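You operate a simulated robot arm through the tools that you are given. There is no shell and no other tool. Be economical: measure what you need, move in short steps, check, and stop when the job is done.

The job below is to be done with a simulated robot arm. You get a single attempt, and the scene is never put back.

TASK
Pack the scarf that the lid's card names and fasten the suitcase.
Fine: shut the lid and turn both catches level.

It is judged by the outcome, as a careful person would: the job done as asked, and still so three seconds after it is handed in. It fails if anything else is knocked over, pushed out of place, dropped, spilled or broken. A push-on lid holds only when it is set on centred and level and pressed home; a screw cap is set on level and turned clockwise until tight.

THE ROBOT
A 7-joint arm with a two-finger parallel gripper, fixed in place. Base frame: the origin is at the foot of the arm, x ahead of it, y to its left, z up; the work surface is at about z = 0.618. Units: m, rad, N and s.
With the tool pointing down near the work surface it reaches from about 0.18 to 0.66 m from the base axis. Its first joint turns from -1.152 to 1.152 rad. Payload 1.57 kg.
The tool frame sits at the grasp point between the pads (the TCP): z along the fingers, y along the line on which they close. The tips reach 0.03 m beyond it. The gripper opens to 0.11 m. The fingers are 0.024 m wide and 0.012 m thick; the gripper's body (0.048 by 0.112 m) begins 0.078 m behind the TCP.
Orientation is told as [roll, pitch, yaw] about the base's x, y, z axes, in that order, counted from this pose: with the fingers straight down and closing along the base's y, the tool's x points along the base's -x, its y along +y and its z along -z.

THE INTERFACE
- The arm moves only by the tool nudge_tool. Its argument "targets" is a list of rows, each an object of numbers (a shift or turn left out is 0, a gripper value left out holds the last): "x", "y", "z": the shift along the base's x, y, z in units of 40 mm (1.0 is 40 mm); "ax", "ay", "az": the turn, a rotation vector about the base's x, y, z in units of 8 degrees (1.0 is 8 degrees); "gripper": the closure in counts, from 0 (fully open) to 255 (shut). In form: [{"x": .., "y": .., "z": .., "ax": .., "ay": .., "az": .., "gripper": ..}, ...]. A call has 1 to 12 rows; each row shifts and turns the commanded pose from where the row before left it. A call with a number of a shift or a turn outside -1 to 1 is refused whole. Rows are played at 5 a second. More than 0.05 m and 0.15 rad between two rows, or a gripper value outside its range, and nothing of the call is played. A pose out of reach is approached as far as the arm can. The call stops where the force on the tool passes 40 N (or 10 N more than at its start, if that is more) or the arm is blocked; 0.2 s more then pass. Each finger travels about 0.108 m/s and halts on what it meets, pressing with about 42 N; the grip force reading is that of the motor and also rises with nothing between the fingers. The clock runs only during rows and for 0.2 s after the last one: add rows that do not move to give the fingers time. It gives the time, the measured TCP pose, the force on the tool (base axes), the opening and the grip force at its end, in the units of the frame above (readings bear some noise), with the torque about the TCP (base axes, N m) and any sound that the robot's microphone picked up.
- Cameras (640 x 400 px; columns grow to the right, rows downward): "scene" is fixed at [0.1752, -0.4045, 1.3975]; the picture's right is [0.66, -0.75, 0.00], its down [-0.47, -0.42, -0.78] and it looks along [0.58, 0.52, -0.63] (base axes); focal length 233 px, centre (320, 200). "wrist" rides on the gripper at [0.07, 0.016, -0.141] in the tool frame; the picture's right is [-0.23, 0.97, 0.00], its down [-0.86, -0.20, -0.48] and it looks along [-0.47, -0.11, 0.88] (tool axes); focal length 222 px, centre (320, 200).
- capture(camera): a new picture of that camera. No time passes.
- point_at(camera, pixels): there is no depth. For up to 12 entries [column, row, z] of the newest picture of that camera ("zoom" is the newest enlarged one), the place [x, y] in the base frame at which the ray of that pixel passes the height z, good to about 0.002 m. No time passes.
- zoom(camera, box): a new picture of the part [left, top, right, bottom] of that camera's present view, enlarged. No time passes.
- finish_job(): hands the job in; it is judged then, once.

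Keep the steps short. Do not move on a guess: measure, check each grasp and each placing, and mend mistakes. In all there are 80 turns and 54 pictures (those below and enlarged ones count). Leave the gripper open and the arm clear of the work at the hand-in unless told otherwise, and finish with a single line.

The tools are called as a command line: name --argument value ..., lists and objects as JSON in quotes. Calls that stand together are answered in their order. nudge_tool: Moves the arm, as the interface text tells. Its arguments: {"type":"object","properties":{"targets":{"type":"array","items":{"type":"object","properties":{"x":{"type":"number"},"y":{"type":"number"},"z":{"type":"number"},"ax":{"type":"number"},"ay":{"type":"number"},"az":{"type":"number"},"gripper":{"type":"number"}}}}},"required":["targets"]} The other tools are called the same way: capture (camera) takes a picture; point_at (camera, pixels) gives the place at which the rays of pixels pass given heights; zoom (camera, box) takes an enlarged picture of a part of a camera's view; finish_job () hands the job in.

At the start:

```text
time_s: 0.0
tool_pos: [0.3772, -0.1084, 1.1963]
ee_rot: [0.001, 0.0, 0.0]
wrist_force: [-0.2, -0.6, 0.1]
moment: [0.02, -0.03, -0.01]
width: 0.1101
grip_force: 0.2
```

scene: 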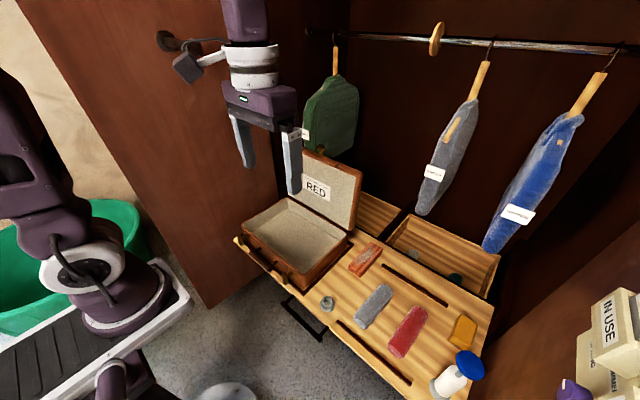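
wrist: 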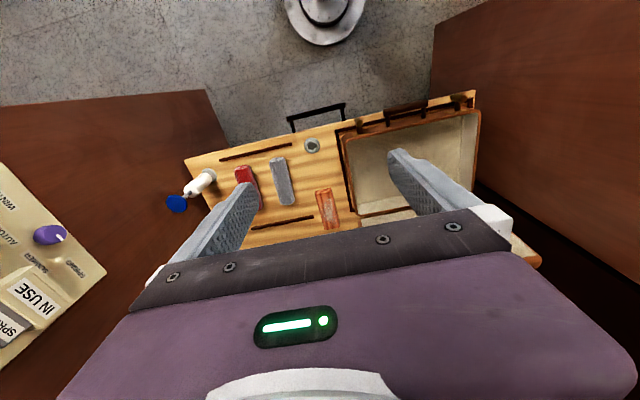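

The card appears to read "RED". I'll zoom in on the card and on the scarves and case.

zoom --camera "scene" --box '[220, 140, 380, 300]'

zoom --camera "scene" --box '[310, 230, 500, 400]'

```text
2.50 times, centred on (300, 220) of scene
```

zoom: 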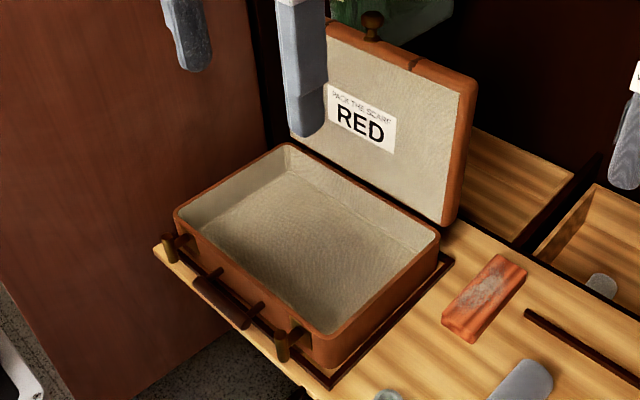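

```text
2.35 times, centred on (405, 315) of scene
```

zoom: 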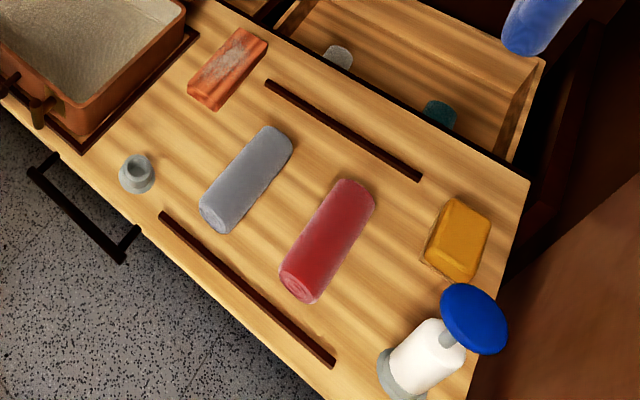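

The card says "PACK THE SCARF RED", and the crimson roll is the scarf it means. Next I'll locate the roll and its neighbours, then the case.

point_at --camera "zoom" --pixels '[[350, 185, 0.65], [303, 290, 0.64], [310, 225, 0.645], [350, 250, 0.64], [290, 150, 0.64], [205, 210, 0.64], [335, 360, 0.625], [163, 215, 0.625], [268, 85, 0.625], [420, 178, 0.625], [455, 275, 0.62], [385, 355, 0.62]]'

point_at --camera "scene" --pixels '[[241, 227, 0.68], [306, 276, 0.68], [348, 237, 0.68], [290, 198, 0.68], [238, 241, 0.618], [302, 290, 0.618], [317, 225, 0.68], [290, 270, 0.68], [262, 240, 0.68], [327, 304, 0.618], [370, 245, 0.63], [355, 270, 0.63]]'

```text
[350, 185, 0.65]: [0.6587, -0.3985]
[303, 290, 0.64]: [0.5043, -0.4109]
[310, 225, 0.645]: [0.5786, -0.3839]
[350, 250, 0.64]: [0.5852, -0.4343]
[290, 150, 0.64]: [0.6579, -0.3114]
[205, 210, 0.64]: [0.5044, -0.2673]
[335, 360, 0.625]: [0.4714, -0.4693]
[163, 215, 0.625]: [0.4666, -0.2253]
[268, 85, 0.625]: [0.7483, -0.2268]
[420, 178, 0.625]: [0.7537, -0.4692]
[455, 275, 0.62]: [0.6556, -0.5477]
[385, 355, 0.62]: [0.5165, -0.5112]
```

```text
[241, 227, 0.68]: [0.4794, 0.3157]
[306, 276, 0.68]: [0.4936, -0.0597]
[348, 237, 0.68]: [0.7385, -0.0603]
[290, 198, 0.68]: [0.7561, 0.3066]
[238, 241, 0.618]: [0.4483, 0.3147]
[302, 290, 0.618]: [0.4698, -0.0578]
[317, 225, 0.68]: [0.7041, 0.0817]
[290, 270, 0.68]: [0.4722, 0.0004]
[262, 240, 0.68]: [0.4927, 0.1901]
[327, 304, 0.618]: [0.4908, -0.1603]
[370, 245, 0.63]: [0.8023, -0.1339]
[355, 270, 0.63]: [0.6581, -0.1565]
```

The red roll lies along x with its centre near (0.58, -0.407), and the near end is within reach. I'll move over it to about z = 0.80.

nudge_tool --targets '[{"x": 0.34, "y": -0.68, "z": -0.9, "gripper": 0}, {"x": 0.34, "y": -0.68, "z": -0.9}, {"x": 0.34, "y": -0.68, "z": -0.9}, {"x": 0.34, "y": -0.68, "z": -0.9}, {"x": 0.34, "y": -0.68, "z": -0.9}, {"x": 0.34, "y": -0.68, "z": -0.9}, {"x": 0.34, "y": -0.68, "z": -0.9}, {"x": 0.34, "y": -0.68, "z": -0.9}, {"x": 0.34, "y": -0.68, "z": -0.9}, {"x": 0.34, "y": -0.68, "z": -0.9}, {"x": 0.34, "y": -0.68, "z": -0.9}]'

capture --camera "wrist"

capture --camera "scene"

```text
time_s: 2.4
tool_pos: [0.5202, -0.4068, 0.7989]
ee_rot: [0.0, 0.0, -0.001]
wrist_force: [-1.7, 1.5, 0.0]
moment: [0.0, 0.0, 0.04]
width: 0.1098
grip_force: 0.0
```

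```text
49 pictures are left
```

wrist: 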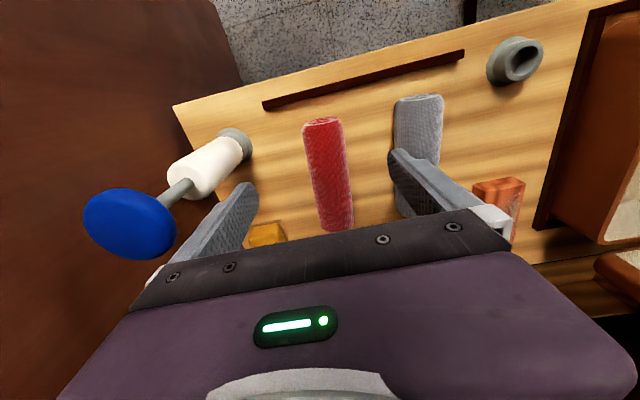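

```text
48 pictures are left
```

scene: 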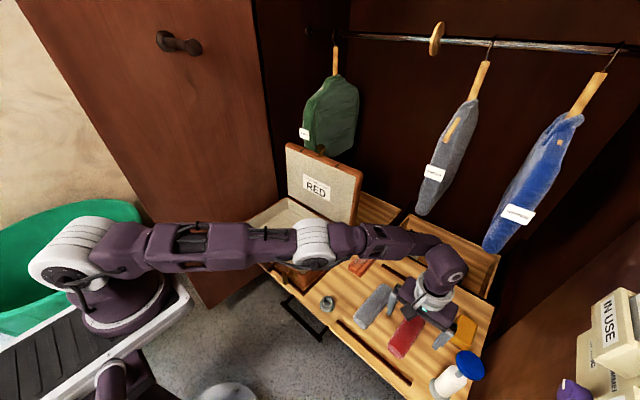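

point_at --camera "wrist" --pixels '[[322, 120, 0.64], [305, 150, 0.64], [345, 145, 0.64], [315, 225, 0.64], [355, 222, 0.64], [395, 190, 0.64], [225, 185, 0.64], [85, 225, 0.72], [175, 230, 0.72], [130, 190, 0.74]]'

```text
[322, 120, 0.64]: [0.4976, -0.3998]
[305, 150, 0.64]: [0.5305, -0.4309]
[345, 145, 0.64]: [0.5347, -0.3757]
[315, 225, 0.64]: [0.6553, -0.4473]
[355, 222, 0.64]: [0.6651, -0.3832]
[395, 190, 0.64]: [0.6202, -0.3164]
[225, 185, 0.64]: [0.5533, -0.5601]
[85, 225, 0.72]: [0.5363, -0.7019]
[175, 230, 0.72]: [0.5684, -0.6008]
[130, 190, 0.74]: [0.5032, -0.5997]
```

The roll is about 0.058 m wide, centred at y = -0.404, and spans x from 0.495 to 0.66. I'll shift to x = 0.54 and descend to z = 0.655.

nudge_tool --targets '[{"x": 0.5}, {"z": -0.9}, {"z": -0.9}, {"z": -0.9}, {"z": -0.9}, {}]'

capture --camera "wrist"

```text
time_s: 3.8
tool_pos: [0.5094, -0.392, 0.6997]
ee_rot: [0.0, 0.0, 0.0]
wrist_force: [-1.0, 0.4, -0.4]
moment: [0.0, 0.08, 0.02]
width: 0.1101
grip_force: 0.1
out of reach, approached as far as the arm can: row 1, 2, 3, 4, 5
```

```text
47 pictures are left
```

wrist: 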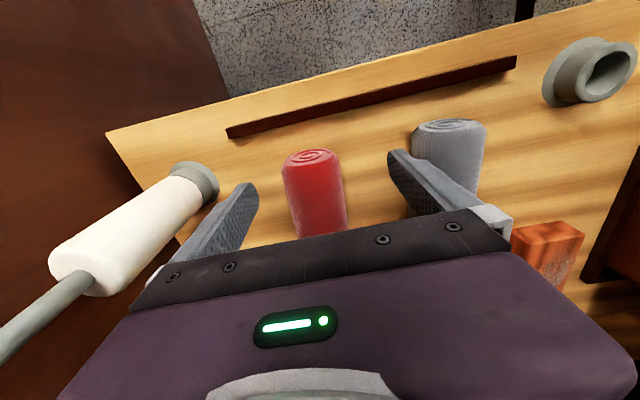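

A vertical tool can't reach this point. I'll raise it a little and tilt the fingers outward (negative ay) to gain reach.

nudge_tool --targets '[{"z": 0.8, "ay": -0.8}, {"ay": -1}, {"ay": -1}, {"ay": -1}, {}]'

```text
time_s: 5.0
tool_pos: [0.5068, -0.3894, 0.7286]
ee_rot: [0.005, -0.5, 0.001]
wrist_force: [0.4, -0.4, -0.6]
moment: [-0.02, 0.0, 0.01]
width: 0.1101
grip_force: 0.2
```

Now pitch is -0.5. I'll move to x≈0.545, y≈-0.405 and then go down.

nudge_tool --targets '[{"x": 0.9, "y": -0.42}, {"z": -0.7}, {"z": -0.6}, {"z": -0.52}, {}]'

capture --camera "wrist"

```text
time_s: 6.2
tool_pos: [0.545, -0.4074, 0.6572]
ee_rot: [-0.001, -0.53, 0.001]
wrist_force: [0.2, 0.2, 0.3]
moment: [0.04, 0.0, 0.0]
width: 0.1101
grip_force: 0.1
```

```text
46 pictures are left
```

wrist: 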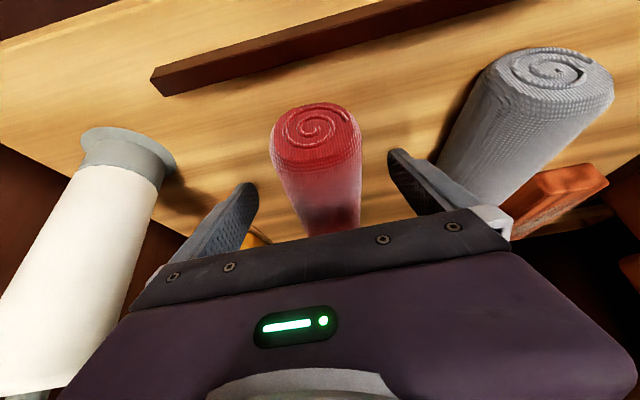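

The roll is between the fingers. I'll go a bit further toward its middle and close.

nudge_tool --targets '[{"x": 0.7, "y": -0.08, "z": -0.08}, {"gripper": 120}, {"gripper": 200}, {"gripper": 255}, {}, {}]'

capture --camera "wrist"

```text
time_s: 7.6
tool_pos: [0.5657, -0.4093, 0.657]
ee_rot: [0.001, -0.531, -0.001]
wrist_force: [0.6, -0.1, -0.2]
moment: [0.01, 0.02, -0.02]
width: 0.0537
grip_force: 42.1
out of reach, approached as far as the arm can: row 1
```

```text
45 pictures are left
```

wrist: 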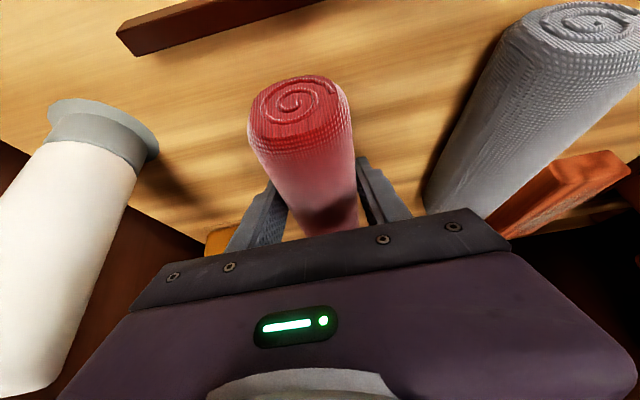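

It is gripped at 0.054 m wide with 42 N. Now I'll lift it.

nudge_tool --targets '[{"z": 0.5}, {"z": 0.8}, {"z": 0.8, "x": -0.3}, {"z": 0.8, "x": -0.3}, {"z": 0.8, "x": -0.3}, {"z": 0.8, "x": -0.3}, {}]'

capture --camera "scene"

```text
time_s: 9.2
tool_pos: [0.5164, -0.4068, 0.8365]
ee_rot: [-0.001, -0.53, -0.001]
wrist_force: [0.2, 0.5, -1.7]
moment: [-0.01, 0.03, 0.02]
width: 0.0536
grip_force: 42.0
```

```text
44 pictures are left
```

scene: 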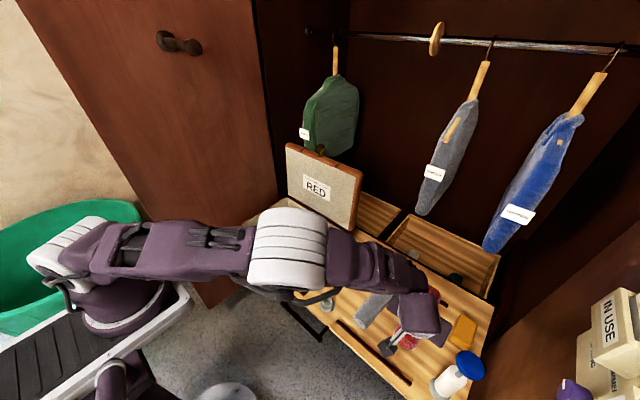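

The scarf is held. I'll level the tool and carry it over the case.

nudge_tool --targets '[{"y": 0.9, "ay": 1}, {"y": 0.9, "ay": 1}, {"y": 0.9, "ay": 1}, {"y": 0.9, "ay": 0.8}, {"y": 1, "x": 0.2}, {"y": 1, "x": 0.2}, {"y": 1, "x": 0.2}, {"y": 1, "x": 0.2}, {"y": 1, "x": 0.2}, {"y": 1, "x": 0.2}, {"y": 1, "x": 0.2}, {"y": 1, "x": 0.2}]'

capture --camera "scene"

capture --camera "wrist"

```text
time_s: 11.8
tool_pos: [0.5748, 0.056, 0.8357]
ee_rot: [-0.001, -0.001, -0.001]
wrist_force: [-0.7, 0.6, -2.0]
moment: [0.0, 0.03, 0.02]
width: 0.0533
grip_force: 42.2
```

```text
43 pictures are left
```

scene: 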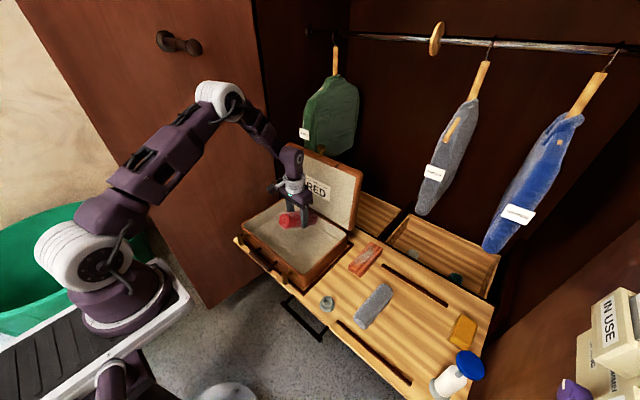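

```text
42 pictures are left
```

wrist: 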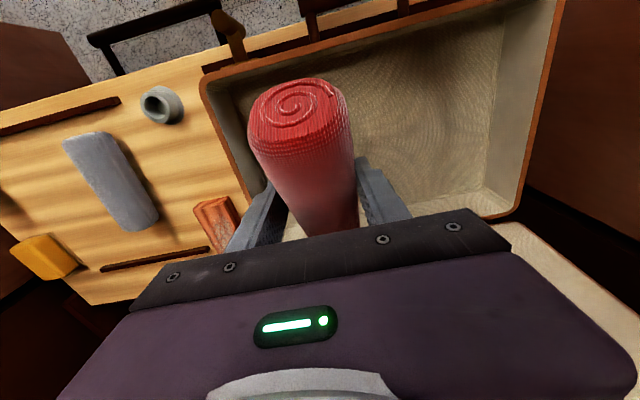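

The roll is now pitched 30° because I levelled the tool. I'll restore the tilt, move to y≈0.125, and measure the case rim.

nudge_tool --targets '[{"y": 0.5, "ay": -1, "x": 0.2}, {"y": 0.5, "ay": -1, "x": 0.2}, {"y": 0.5, "ay": -1, "x": 0.2}, {"y": 0.22, "ay": -0.8}, {}]'

capture --camera "wrist"

zoom --camera "scene" --box '[220, 140, 380, 300]'

```text
time_s: 13.0
tool_pos: [0.5998, 0.1249, 0.8356]
ee_rot: [0.001, -0.534, 0.0]
wrist_force: [0.0, 0.7, -2.1]
moment: [0.02, 0.08, 0.0]
width: 0.0535
grip_force: 42.1
```

```text
41 pictures are left
```

wrist: 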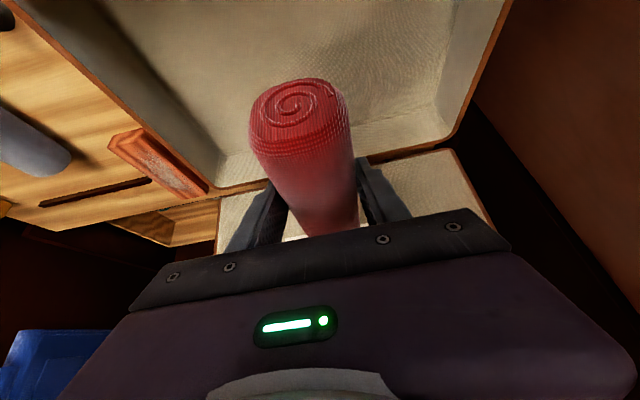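

```text
2.50 times, centred on (300, 220) of scene
```

zoom: 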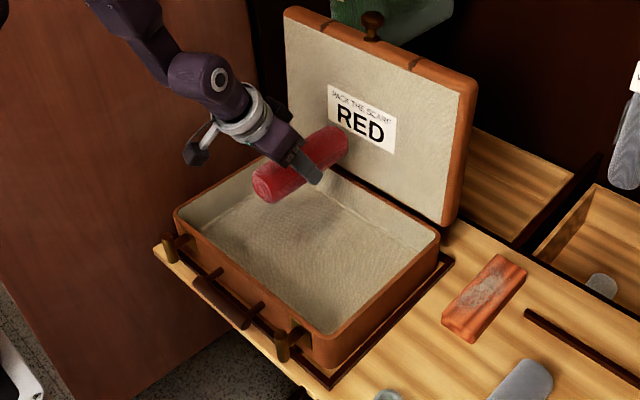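

The roll is level above the case and spans about x 0.535–0.70 and y 0.125. I'll lower it gently.

nudge_tool --targets '[{"z": -0.9}, {"z": -0.9}, {"z": -0.9}, {"z": -0.6}, {"z": -0.4}, {"z": -0.2}, {"z": -0.1}, {}]'

zoom --camera "scene" --box '[220, 140, 380, 300]'

```text
time_s: 14.8
tool_pos: [0.6033, 0.123, 0.6758]
ee_rot: [0.001, -0.532, 0.001]
wrist_force: [-0.1, -1.1, -1.4]
moment: [0.02, 0.05, -0.01]
width: 0.0535
grip_force: 42.4
```

```text
2.50 times, centred on (300, 220) of scene
```

zoom: 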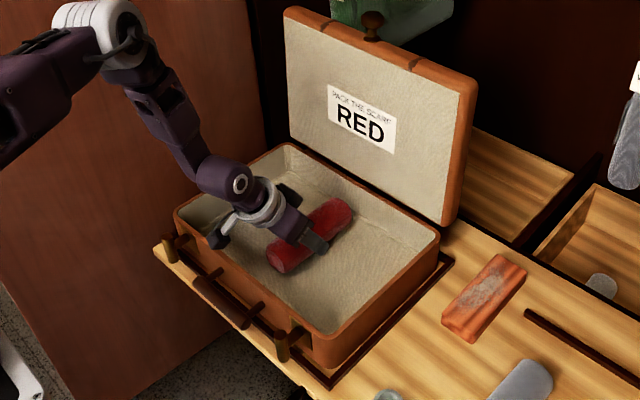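

Force is still about -1.4, so it is close to the floor. I'll keep lowering in small steps until there is contact.

nudge_tool --targets '[{"z": -0.1}, {"z": -0.1}, {}]'

```text
time_s: 15.6
tool_pos: [0.6034, 0.1253, 0.6682]
ee_rot: [0.0, -0.531, 0.0]
wrist_force: [-0.2, -1.1, -1.8]
moment: [0.0, 0.05, -0.03]
width: 0.0536
grip_force: 41.9
```

nudge_tool --targets '[{"z": -0.08}, {"z": -0.08}, {}]'

```text
time_s: 16.2
tool_pos: [0.6068, 0.1246, 0.6648]
ee_rot: [0.001, -0.54, 0.0]
wrist_force: [-5.6, -1.5, 13.0]
moment: [-0.24, 0.6, -0.06]
width: 0.0533
grip_force: 42.3
stopped in row 2: the force on the tool passed its limit at 46 N (the readings are from after the stop); the commanded pose is now the measured one
```

It's touching the floor. I'll open the fingers and rise.

nudge_tool --targets '[{"gripper": 128}, {"gripper": 0}, {}, {"z": 0.6, "x": -0.3}, {"z": 0.9, "x": -0.4}, {"z": 0.9, "x": -0.4}, {"z": 0.9, "x": -0.3}, {"z": 0.9, "x": -0.3}]'

zoom --camera "scene" --box '[220, 140, 380, 300]'

capture --camera "wrist"

```text
time_s: 18.0
tool_pos: [0.539, 0.126, 0.8332]
ee_rot: [0.002, -0.54, 0.001]
wrist_force: [-0.2, -0.4, -0.8]
moment: [0.01, 0.03, -0.01]
width: 0.1099
grip_force: 0.1
```

```text
2.50 times, centred on (300, 220) of scene
```

zoom: 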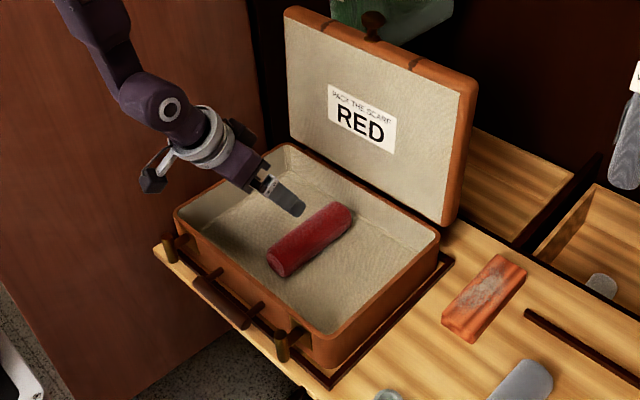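

```text
37 pictures are left
```

wrist: 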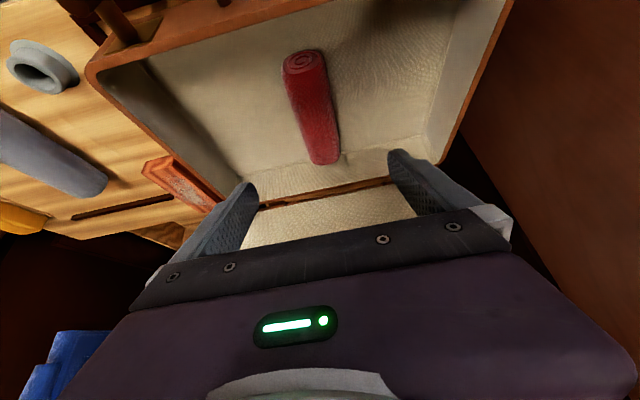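

The scarf lies inside the case. Now I'll measure the lid, the knob on its top edge, the rim and the catches.

zoom --camera "scene" --box '[270, 130, 380, 200]'

zoom --camera "scene" --box '[230, 200, 340, 300]'

point_at --camera "zoom" --pixels '[[100, 100, 0.68]]'

```text
5.71 times, centred on (325, 165) of scene
```

zoom: 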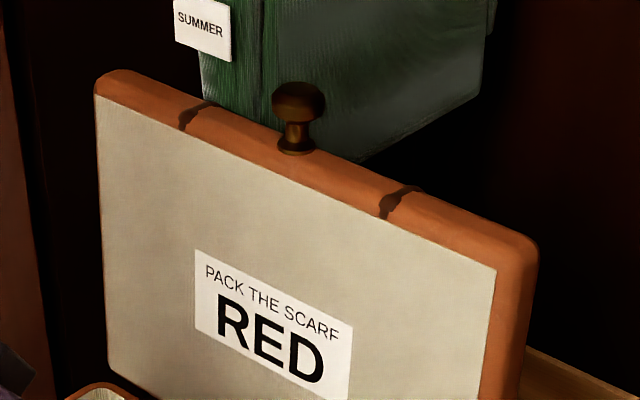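

```text
4.00 times, centred on (285, 250) of scene
```

zoom: 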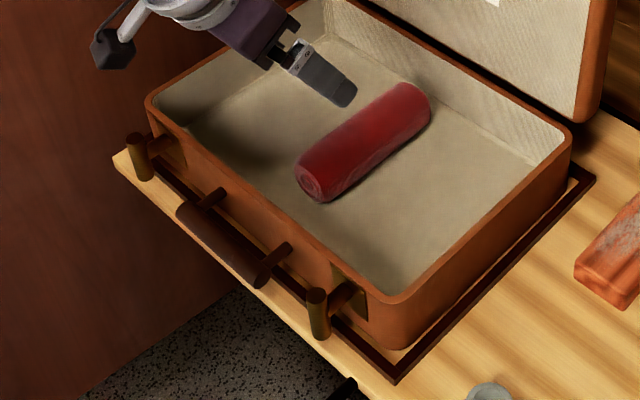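

```text
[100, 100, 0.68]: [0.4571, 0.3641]
```

Computing from the rays, the lid stands about vertical at x≈0.755–0.795 with its top at z≈0.96. The knob head is near (0.773, 0.125, 1.005). I'll rise, pitch to about -50°, and look with the wrist camera.

nudge_tool --targets '[{"z": 1}, {"z": 1}, {"z": 1, "ay": -0.8}, {"z": 1, "ay": -0.8}, {"z": 1, "ay": -0.8}, {"z": 1}, {"x": 0.8}, {}]'

capture --camera "wrist"

capture --camera "scene"

```text
time_s: 19.8
tool_pos: [0.5703, 0.128, 1.0694]
ee_rot: [0.001, -0.873, -0.001]
wrist_force: [-0.5, -0.3, 0.6]
moment: [-0.02, 0.0, -0.01]
width: 0.11
grip_force: 0.2
```

```text
34 pictures are left
```

wrist: 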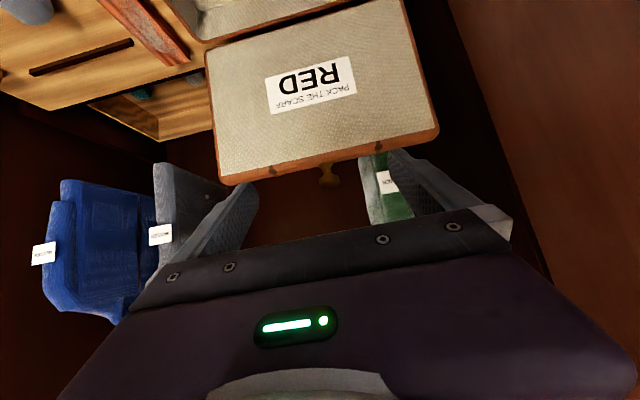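

```text
33 pictures are left
```

scene: 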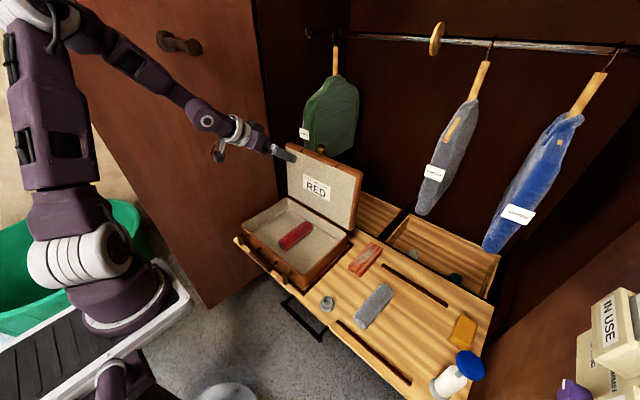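

point_at --camera "wrist" --pixels '[[330, 181, 1.005], [330, 181, 1.0], [327, 165, 0.965], [221, 180, 0.95], [435, 130, 0.95], [214, 40, 0.69], [415, 0, 0.69]]'

zoom --camera "wrist" --box '[280, 140, 380, 202]'

```text
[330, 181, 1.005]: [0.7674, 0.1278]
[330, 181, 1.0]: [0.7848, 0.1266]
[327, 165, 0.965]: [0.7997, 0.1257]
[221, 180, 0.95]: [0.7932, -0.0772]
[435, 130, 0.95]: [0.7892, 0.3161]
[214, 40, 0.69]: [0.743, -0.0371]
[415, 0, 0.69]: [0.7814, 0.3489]
```

```text
6.40 times, centred on (330, 171) of wrist
```

zoom: 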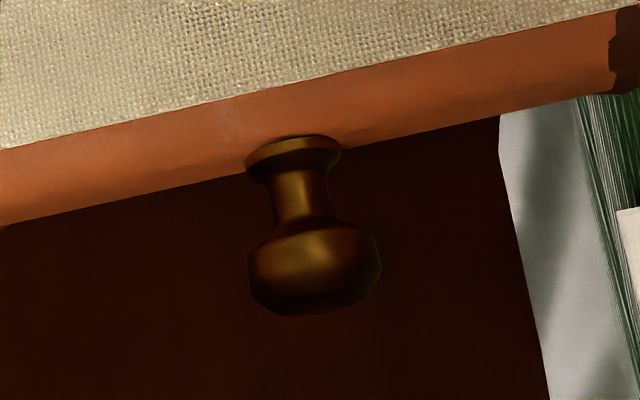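

Both cameras agree the knob head is at (0.772, 0.127, 1.004). I'll go to a standoff 0.06 m back along the fingers and check.

nudge_tool --targets '[{"x": 0.95, "z": -0.14}, {"x": 0.95, "z": -0.14}, {"x": 0.95, "z": -0.14}, {"x": 0.95, "z": -0.14}, {}]'

capture --camera "wrist"

```text
time_s: 21.0
tool_pos: [0.7229, 0.1258, 1.048]
ee_rot: [0.001, -0.874, 0.0]
wrist_force: [-0.5, -0.2, 0.4]
moment: [-0.01, -0.04, 0.01]
width: 0.1097
grip_force: 0.0
```

```text
31 pictures are left
```

wrist: 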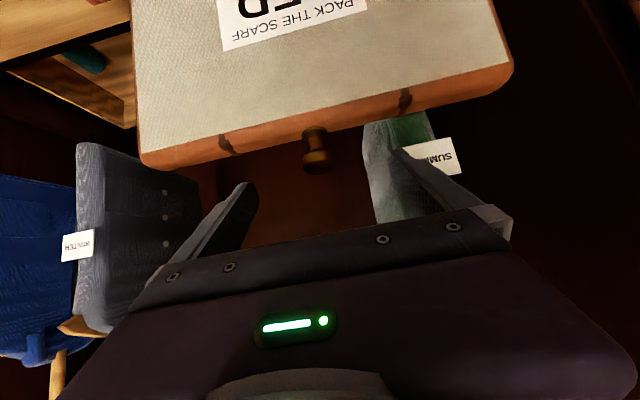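

point_at --camera "wrist" --pixels '[[318, 158, 1.004]]'

nudge_tool --targets '[{"x": 0.6, "z": -0.5}, {"x": 0.6, "z": -0.5}, {}]'

capture --camera "wrist"

zoom --camera "scene" --box '[270, 125, 380, 195]'

```text
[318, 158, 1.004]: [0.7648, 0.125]
```

```text
time_s: 21.8
tool_pos: [0.7691, 0.1253, 1.0082]
ee_rot: [0.003, -0.874, 0.0]
wrist_force: [0.1, 0.2, -0.2]
moment: [-0.02, 0.01, -0.02]
width: 0.1099
grip_force: 0.0
```

```text
30 pictures are left
```

wrist: 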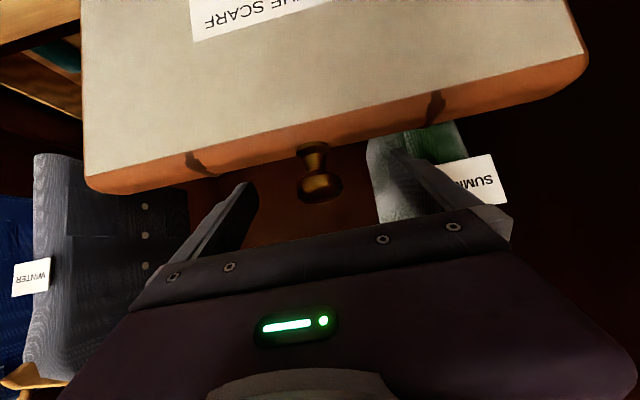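

```text
5.71 times, centred on (325, 160) of scene
```

zoom: 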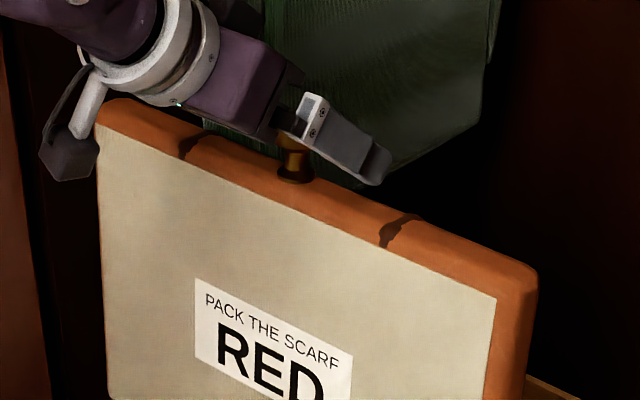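

The TCP projects to px (321,194) and the knob head is at (320,185), so they are well aligned. I'll close on the knob.

nudge_tool --targets '[{"gripper": 150}, {"gripper": 255}, {}, {}, {}]'

capture --camera "wrist"

```text
time_s: 23.0
tool_pos: [0.7681, 0.1247, 1.0085]
ee_rot: [0.002, -0.873, -0.003]
wrist_force: [-0.3, -3.6, 0.4]
moment: [-0.11, -0.05, -0.07]
width: 0.0355
grip_force: 41.5
```

```text
28 pictures are left
```

wrist: 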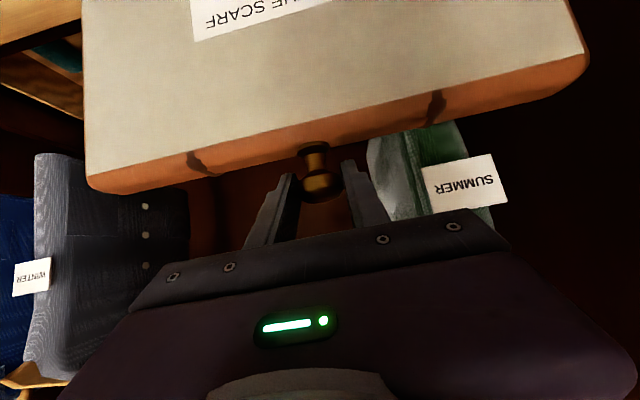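

It is gripped at 0.0355 m. I'll swing the lid along its arc about the hinge (≈x 0.752, z 0.692), slowly, for the first 45°.

nudge_tool --targets '[{"x": -0.5, "z": 0}, {"x": -0.5, "z": -0.015}, {"x": -0.51, "z": -0.06}, {"x": -0.51, "z": -0.09}, {"x": -0.5, "z": -0.12}, {"x": -0.5, "z": -0.16}]'

zoom --camera "scene" --box '[220, 120, 380, 280]'

```text
time_s: 24.4
tool_pos: [0.6602, 0.126, 0.9985]
ee_rot: [0.005, -0.883, -0.006]
wrist_force: [-4.7, -1.4, 8.1]
moment: [-0.08, 0.73, -0.07]
width: 0.0354
grip_force: 42.4
stopped in row 6: the force on the tool passed its limit at 46 N (the readings are from after the stop); the commanded pose is now the measured one
```

```text
2.50 times, centred on (300, 200) of scene
```

zoom: 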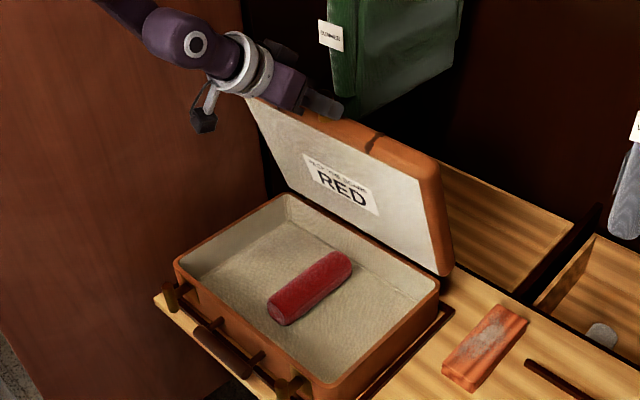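

The lid turned about 20° with the knob held. The stop came from my arc being slightly off, and refitting puts the hinge at about (0.743, 0.6935). I'll continue in small steps, turning the tool with the lid.

nudge_tool --targets '[{"x": -0.33, "z": -0.1, "ay": -0.31}, {"x": -0.325, "z": -0.11, "ay": -0.31}, {"x": -0.32, "z": -0.13, "ay": -0.31}, {"x": -0.315, "z": -0.137, "ay": -0.31}, {}]'

capture --camera "wrist"

```text
time_s: 25.6
tool_pos: [0.6065, 0.1248, 0.9779]
ee_rot: [0.005, -1.056, -0.004]
wrist_force: [-3.5, 9.3, 10.3]
moment: [0.0, -0.84, 0.11]
width: 0.0355
grip_force: 42.3
```

```text
26 pictures are left
```

wrist: 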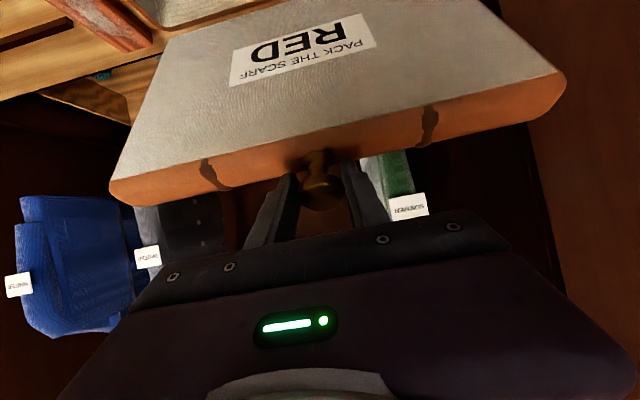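

This works: φ≈26° with a small outward force. I'll continue the arc with a slightly larger radius.

nudge_tool --targets '[{"x": -0.31, "z": -0.1, "ay": -0.2}, {"x": -0.31, "z": -0.13, "ay": -0.2}, {"x": -0.3, "z": -0.17, "ay": -0.2}, {"x": -0.295, "z": -0.185, "ay": -0.2}, {"x": -0.285, "z": -0.2, "ay": -0.2}, {"x": -0.275, "z": -0.21, "ay": -0.2}, {}]'

```text
time_s: 27.2
tool_pos: [0.5361, 0.1238, 0.9401]
ee_rot: [0.008, -1.222, -0.009]
wrist_force: [9.6, -8.9, -5.3]
moment: [-0.28, -0.87, -0.46]
width: 0.0357
grip_force: 41.9
```

Radius is now slightly too large, and φ≈40°. I'll correct and go on to φ≈60°, holding pitch at -70°.

nudge_tool --targets '[{"x": -0.225, "z": -0.27}, {"x": -0.225, "z": -0.27}, {"x": -0.234, "z": -0.256}, {"x": -0.234, "z": -0.256}, {"x": -0.21, "z": -0.275}, {"x": -0.21, "z": -0.275}, {"x": -0.186, "z": -0.29}, {"x": -0.186, "z": -0.29}, {}]'

zoom --camera "scene" --box '[200, 120, 400, 320]'

```text
time_s: 29.2
tool_pos: [0.4692, 0.1269, 0.8523]
ee_rot: [0.007, -1.222, -0.007]
wrist_force: [-3.8, -9.2, 5.5]
moment: [-0.29, -0.97, -0.68]
width: 0.0354
grip_force: 42.1
```

```text
2.00 times, centred on (300, 220) of scene
```

zoom: 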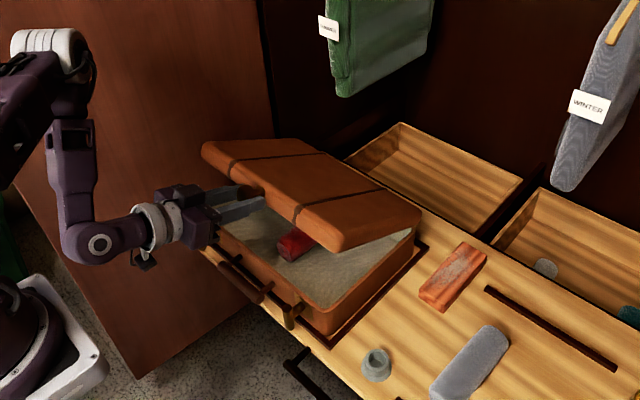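

The lid is at about 60° and moving smoothly. I'll continue to φ≈80°.

nudge_tool --targets '[{"x": -0.19, "z": -0.3}, {"x": -0.19, "z": -0.3}, {"x": -0.135, "z": -0.32}, {"x": -0.135, "z": -0.32}, {"x": -0.104, "z": -0.33}, {"x": -0.104, "z": -0.33}, {"x": -0.076, "z": -0.34}, {"x": -0.076, "z": -0.34}, {}]'

zoom --camera "scene" --box '[200, 160, 360, 320]'

```text
time_s: 31.2
tool_pos: [0.4286, 0.1269, 0.7491]
ee_rot: [0.005, -1.222, -0.009]
wrist_force: [1.3, -7.1, 3.6]
moment: [-0.08, -1.05, -0.58]
width: 0.0354
grip_force: 42.0
```

```text
2.50 times, centred on (280, 240) of scene
```

zoom: 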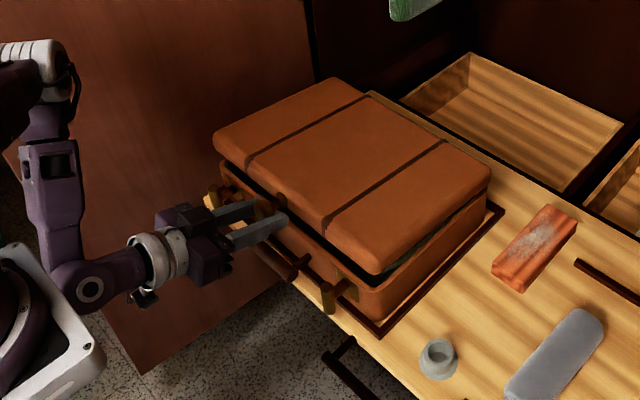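

Nearly shut. I'll continue down gently until there is contact.

nudge_tool --targets '[{"x": -0.05, "z": -0.34}, {"x": -0.04, "z": -0.3}, {"x": -0.02, "z": -0.2}, {"x": 0, "z": -0.15}, {}]'

zoom --camera "scene" --box '[220, 190, 340, 300]'

```text
time_s: 32.2
tool_pos: [0.4246, 0.1276, 0.7136]
ee_rot: [0.016, -1.238, -0.015]
wrist_force: [-7.9, -0.5, 13.5]
moment: [0.44, 0.33, -0.31]
width: 0.0354
grip_force: 42.1
stopped in row 5: the force on the tool passed its limit at 48 N (the readings are from after the stop); the commanded pose is now the measured one
```

```text
3.64 times, centred on (280, 245) of scene
```

zoom: 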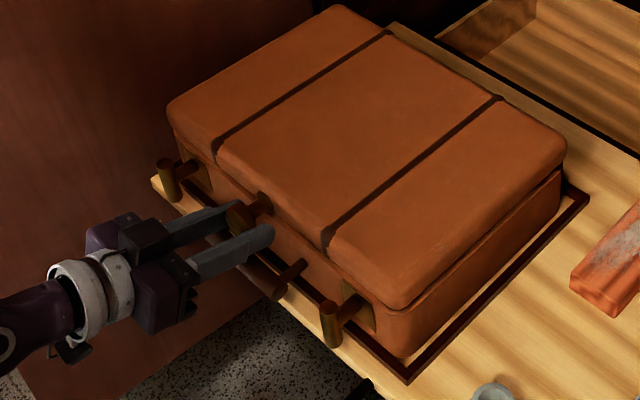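

The lid is seated. I'll release the knob, back away, and look at the catches.

nudge_tool --targets '[{"gripper": 128}, {"gripper": 100}, {}, {"x": -0.6, "z": 0.1}, {"x": -0.8, "z": 0.3}, {"x": -0.4, "z": 0.3}, {}]'

capture --camera "wrist"

zoom --camera "scene" --box '[220, 190, 340, 300]'

```text
time_s: 33.8
tool_pos: [0.3505, 0.1277, 0.7409]
ee_rot: [0.013, -1.236, -0.011]
wrist_force: [-1.3, 0.1, -0.3]
moment: [0.02, -0.02, 0.01]
width: 0.0671
grip_force: 0.0
```

```text
22 pictures are left
```

wrist: 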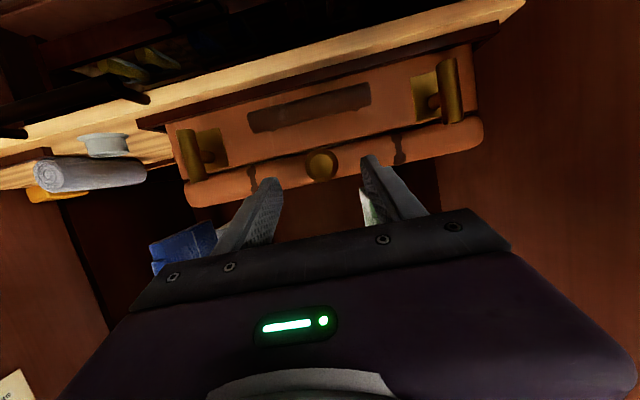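

```text
3.64 times, centred on (280, 245) of scene
```

zoom: 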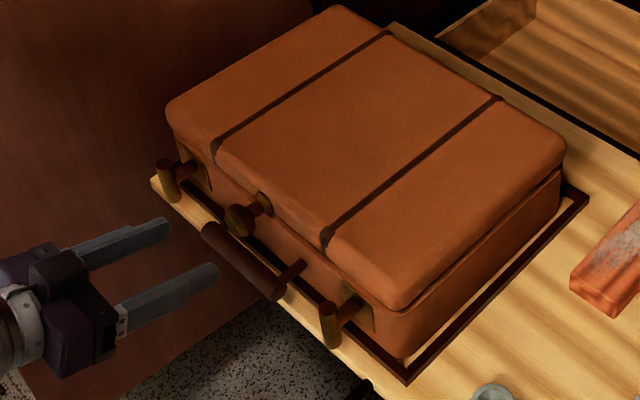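

The lid stays shut. I'll zoom in on both catches from the wrist camera.

zoom --camera "wrist" --box '[140, 40, 500, 230]'

```text
1.78 times, centred on (320, 135) of wrist
```

zoom: 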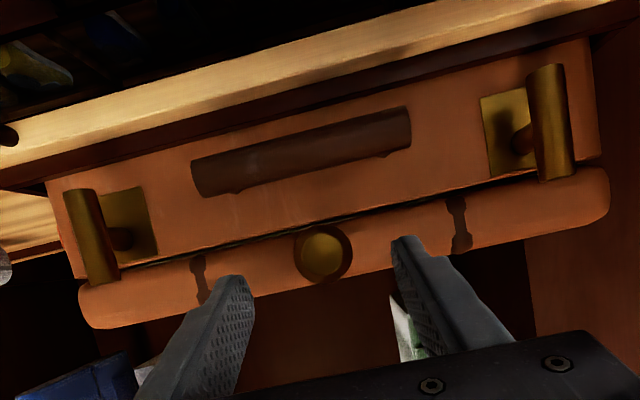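

point_at --camera "wrist" --pixels '[[192, 155, 0.67], [192, 155, 0.655], [450, 92, 0.67], [450, 92, 0.655], [197, 178, 0.69], [185, 131, 0.64], [320, 166, 0.71]]'

point_at --camera "scene" --pixels '[[282.8, 279.4, 0.67], [282.8, 279.4, 0.655], [238, 239.5, 0.67], [238, 239.5, 0.655], [282.8, 273, 0.69], [282.8, 286, 0.64], [258, 250, 0.71]]'

```text
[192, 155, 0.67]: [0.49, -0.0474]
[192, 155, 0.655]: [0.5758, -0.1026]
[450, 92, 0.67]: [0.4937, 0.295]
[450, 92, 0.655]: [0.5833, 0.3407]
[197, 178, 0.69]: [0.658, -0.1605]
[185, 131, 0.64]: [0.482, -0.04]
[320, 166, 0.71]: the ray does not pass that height
```

```text
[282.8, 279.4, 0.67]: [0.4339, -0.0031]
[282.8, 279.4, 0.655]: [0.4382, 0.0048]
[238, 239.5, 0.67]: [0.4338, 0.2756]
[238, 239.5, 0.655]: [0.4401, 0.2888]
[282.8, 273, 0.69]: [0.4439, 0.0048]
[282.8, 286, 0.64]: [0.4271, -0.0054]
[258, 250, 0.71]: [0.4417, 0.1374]
```

The two views intersect at a right catch of about (0.432, -0.009, 0.680) and a left catch of about (0.432, 0.266, 0.680). Both bars are upright. I'll line up in front of the right one with the fingers pointing straight ahead.

nudge_tool --targets '[{"y": -0.85, "z": -0.38, "ay": -0.6}, {"y": -0.85, "z": -0.38, "ay": -0.6}, {"y": -0.85, "z": -0.38, "ay": -0.6}, {"y": -0.85, "z": -0.38, "ay": -0.6}, {}]'

capture --camera "wrist"

capture --camera "scene"

```text
time_s: 35.0
tool_pos: [0.4081, 0.0869, 0.7698]
ee_rot: [1.397, -1.568, -1.396]
wrist_force: [-0.5, -0.8, 0.1]
moment: [-0.03, -0.04, 0.0]
width: 0.0674
grip_force: 0.1
out of reach, approached as far as the arm can: row 1, 2, 3, 4
```

```text
19 pictures are left
```

wrist: 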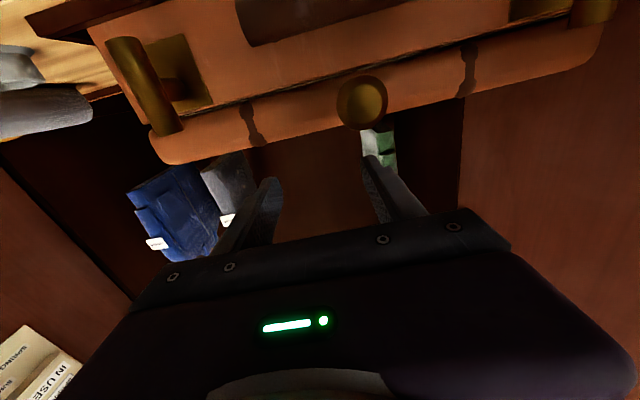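

```text
18 pictures are left
```

scene: 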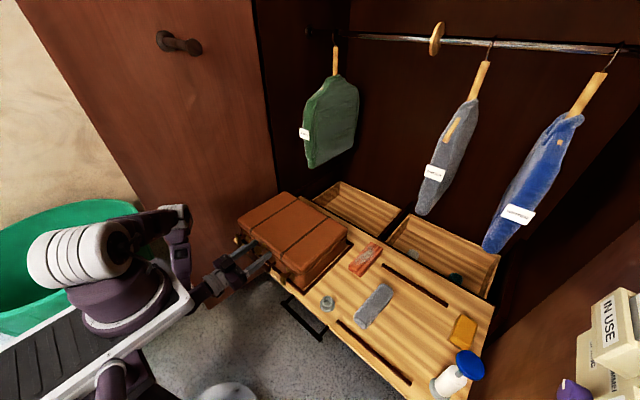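

A level tool isn't reachable here. I'll instead turn the catches with closed, downward-pointing fingers: push the bar's top sideways, then press it down flat until level. First I'll go up and bring the tool back to vertical.

nudge_tool --targets '[{"z": 0.6, "x": -0.5, "ay": 0.6}, {"z": 0.8, "ay": 1}, {"z": 0.8, "ay": 1}, {"ay": 1, "gripper": 255}, {"ay": 1}, {"ay": 1}, {"ay": 1}, {"ay": 1}, {"ay": 1}, {"ay": 1}, {"ay": 1}, {"ay": 0.63}]'

```text
time_s: 37.6
tool_pos: [0.4243, 0.0957, 0.8434]
ee_rot: [0.004, -0.004, -0.003]
wrist_force: [0.2, 0.0, 0.0]
moment: [-0.03, -0.02, -0.01]
width: 0.0001
grip_force: 21.2
out of reach, approached as far as the arm can: row 4, 5
```

The tool is vertical with fingers shut. I'll move beside the right catch at y=0.025 and check before lowering fully.

nudge_tool --targets '[{"x": 0.1, "y": -0.9}, {"x": 0.1, "y": -0.87}, {"z": -0.9}, {"z": -0.9}, {"z": -0.7}, {"z": -0.48}, {}]'

zoom --camera "scene" --box '[240, 220, 340, 300]'

capture --camera "wrist"

```text
time_s: 39.2
tool_pos: [0.4304, 0.0249, 0.7216]
ee_rot: [0.004, -0.003, -0.006]
wrist_force: [0.7, 0.4, 0.1]
moment: [0.01, 0.02, 0.01]
width: 0.0
grip_force: 20.9
```

```text
5.00 times, centred on (290, 260) of scene
```

zoom: 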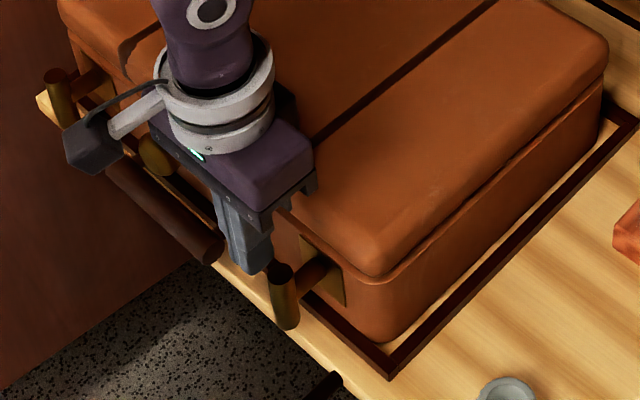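

```text
16 pictures are left
```

wrist: 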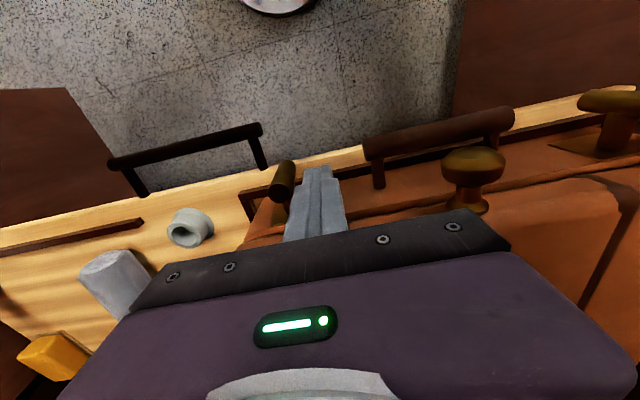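

The fingertip is right next to the bar and aligned in x. I'll push the top toward -y along the arc in small steps.

nudge_tool --targets '[{"y": -0.15, "z": 0.05}, {"y": -0.15, "z": 0.03}, {"y": -0.13, "z": 0.06}, {"y": -0.13, "z": 0.04}, {}]'

zoom --camera "scene" --box '[240, 220, 340, 300]'

```text
time_s: 40.4
tool_pos: [0.431, 0.0027, 0.7291]
ee_rot: [0.002, -0.004, -0.003]
wrist_force: [-0.3, 0.9, -0.3]
moment: [0.03, -0.01, -0.01]
width: 0.0
grip_force: 21.3
```

```text
5.00 times, centred on (290, 260) of scene
```

zoom: 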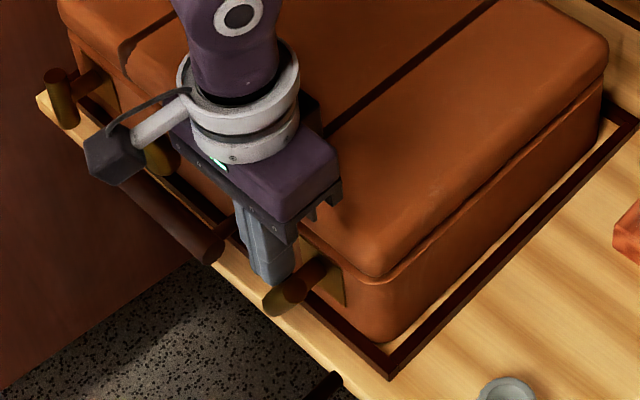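

The bar turns easily. I'll continue over and down.

nudge_tool --targets '[{"y": -0.13, "z": 0}, {"y": -0.13, "z": -0.04}, {"y": -0.12, "z": -0.08}, {"y": -0.11, "z": -0.1}, {}]'

zoom --camera "scene" --box '[240, 220, 340, 300]'

```text
time_s: 41.6
tool_pos: [0.4323, -0.016, 0.7214]
ee_rot: [0.004, -0.004, -0.004]
wrist_force: [0.3, 0.1, -0.7]
moment: [0.02, 0.03, 0.01]
width: 0.0
grip_force: 21.1
```

```text
5.00 times, centred on (290, 260) of scene
```

zoom: 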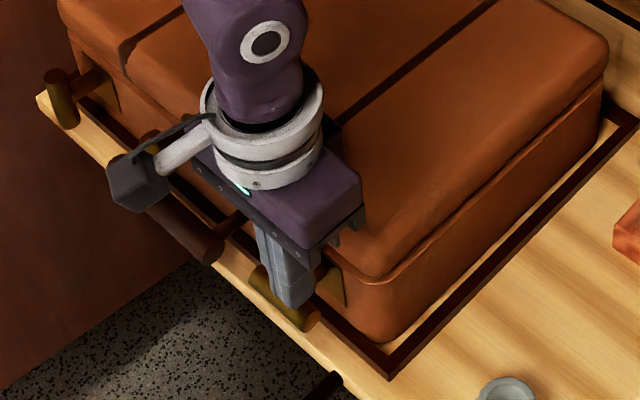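

It looks nearly level. I'll press down gently by up to 3 mm to flatten it, and read the force.

nudge_tool --targets '[{"z": -0.04}, {"z": -0.04}, {}]'

```text
time_s: 42.2
tool_pos: [0.431, -0.0161, 0.7211]
ee_rot: [0.003, -0.005, -0.003]
wrist_force: [-2.5, 1.1, 13.4]
moment: [-0.02, 0.13, 0.03]
width: 0.0003
grip_force: 21.9
stopped in row 2: the force on the tool passed its limit at 51 N (the readings are from after the stop); the commanded pose is now the measured one
```

Firm contact, so the fingertip is flat on the bar. I'll lift off and inspect it.

nudge_tool --targets '[{"z": 0.7}, {"z": 0.9}, {"z": 0.9, "y": 0.9}, {"y": 1}, {"y": 1}, {"y": 1}, {"y": 1}, {}]'

zoom --camera "scene" --box '[220, 210, 320, 300]'

capture --camera "wrist"

```text
refused: row 3 steps farther than a row can; nothing moved
```

```text
4.44 times, centred on (270, 255) of scene
```

zoom: 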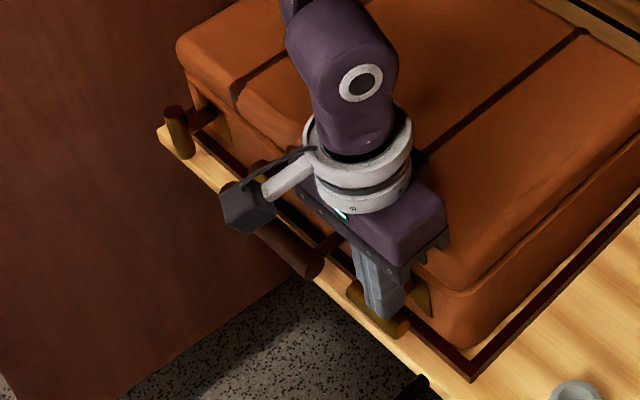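

```text
12 pictures are left
```

wrist: 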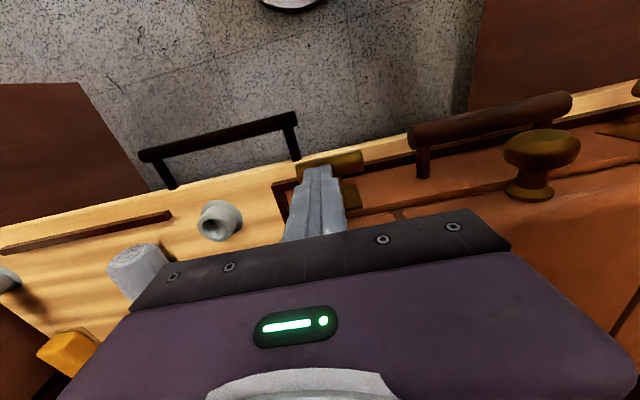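

I'll redo that with smaller rows: lift, then travel to the inner side of the left catch (y≈0.231), staying high.

nudge_tool --targets '[{"z": 0.7}, {"z": 0.9}, {"z": 0.9}, {"y": 1}, {"y": 1}, {"y": 1}, {"y": 1}, {"y": 1}, {"y": 1}, {"y": 0.18}, {}]'

capture --camera "wrist"

zoom --camera "scene" --box '[220, 210, 320, 300]'

```text
time_s: 44.6
tool_pos: [0.4326, 0.2286, 0.8199]
ee_rot: [0.003, -0.005, -0.003]
wrist_force: [-0.1, -0.5, -1.7]
moment: [0.0, -0.04, -0.01]
width: 0.0001
grip_force: 21.1
```

```text
11 pictures are left
```

wrist: 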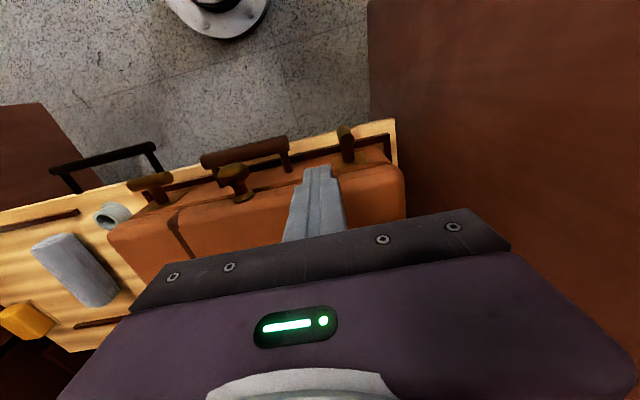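

```text
4.44 times, centred on (270, 255) of scene
```

zoom: 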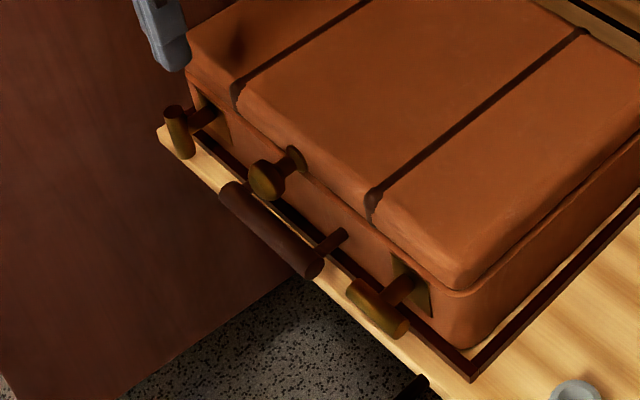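

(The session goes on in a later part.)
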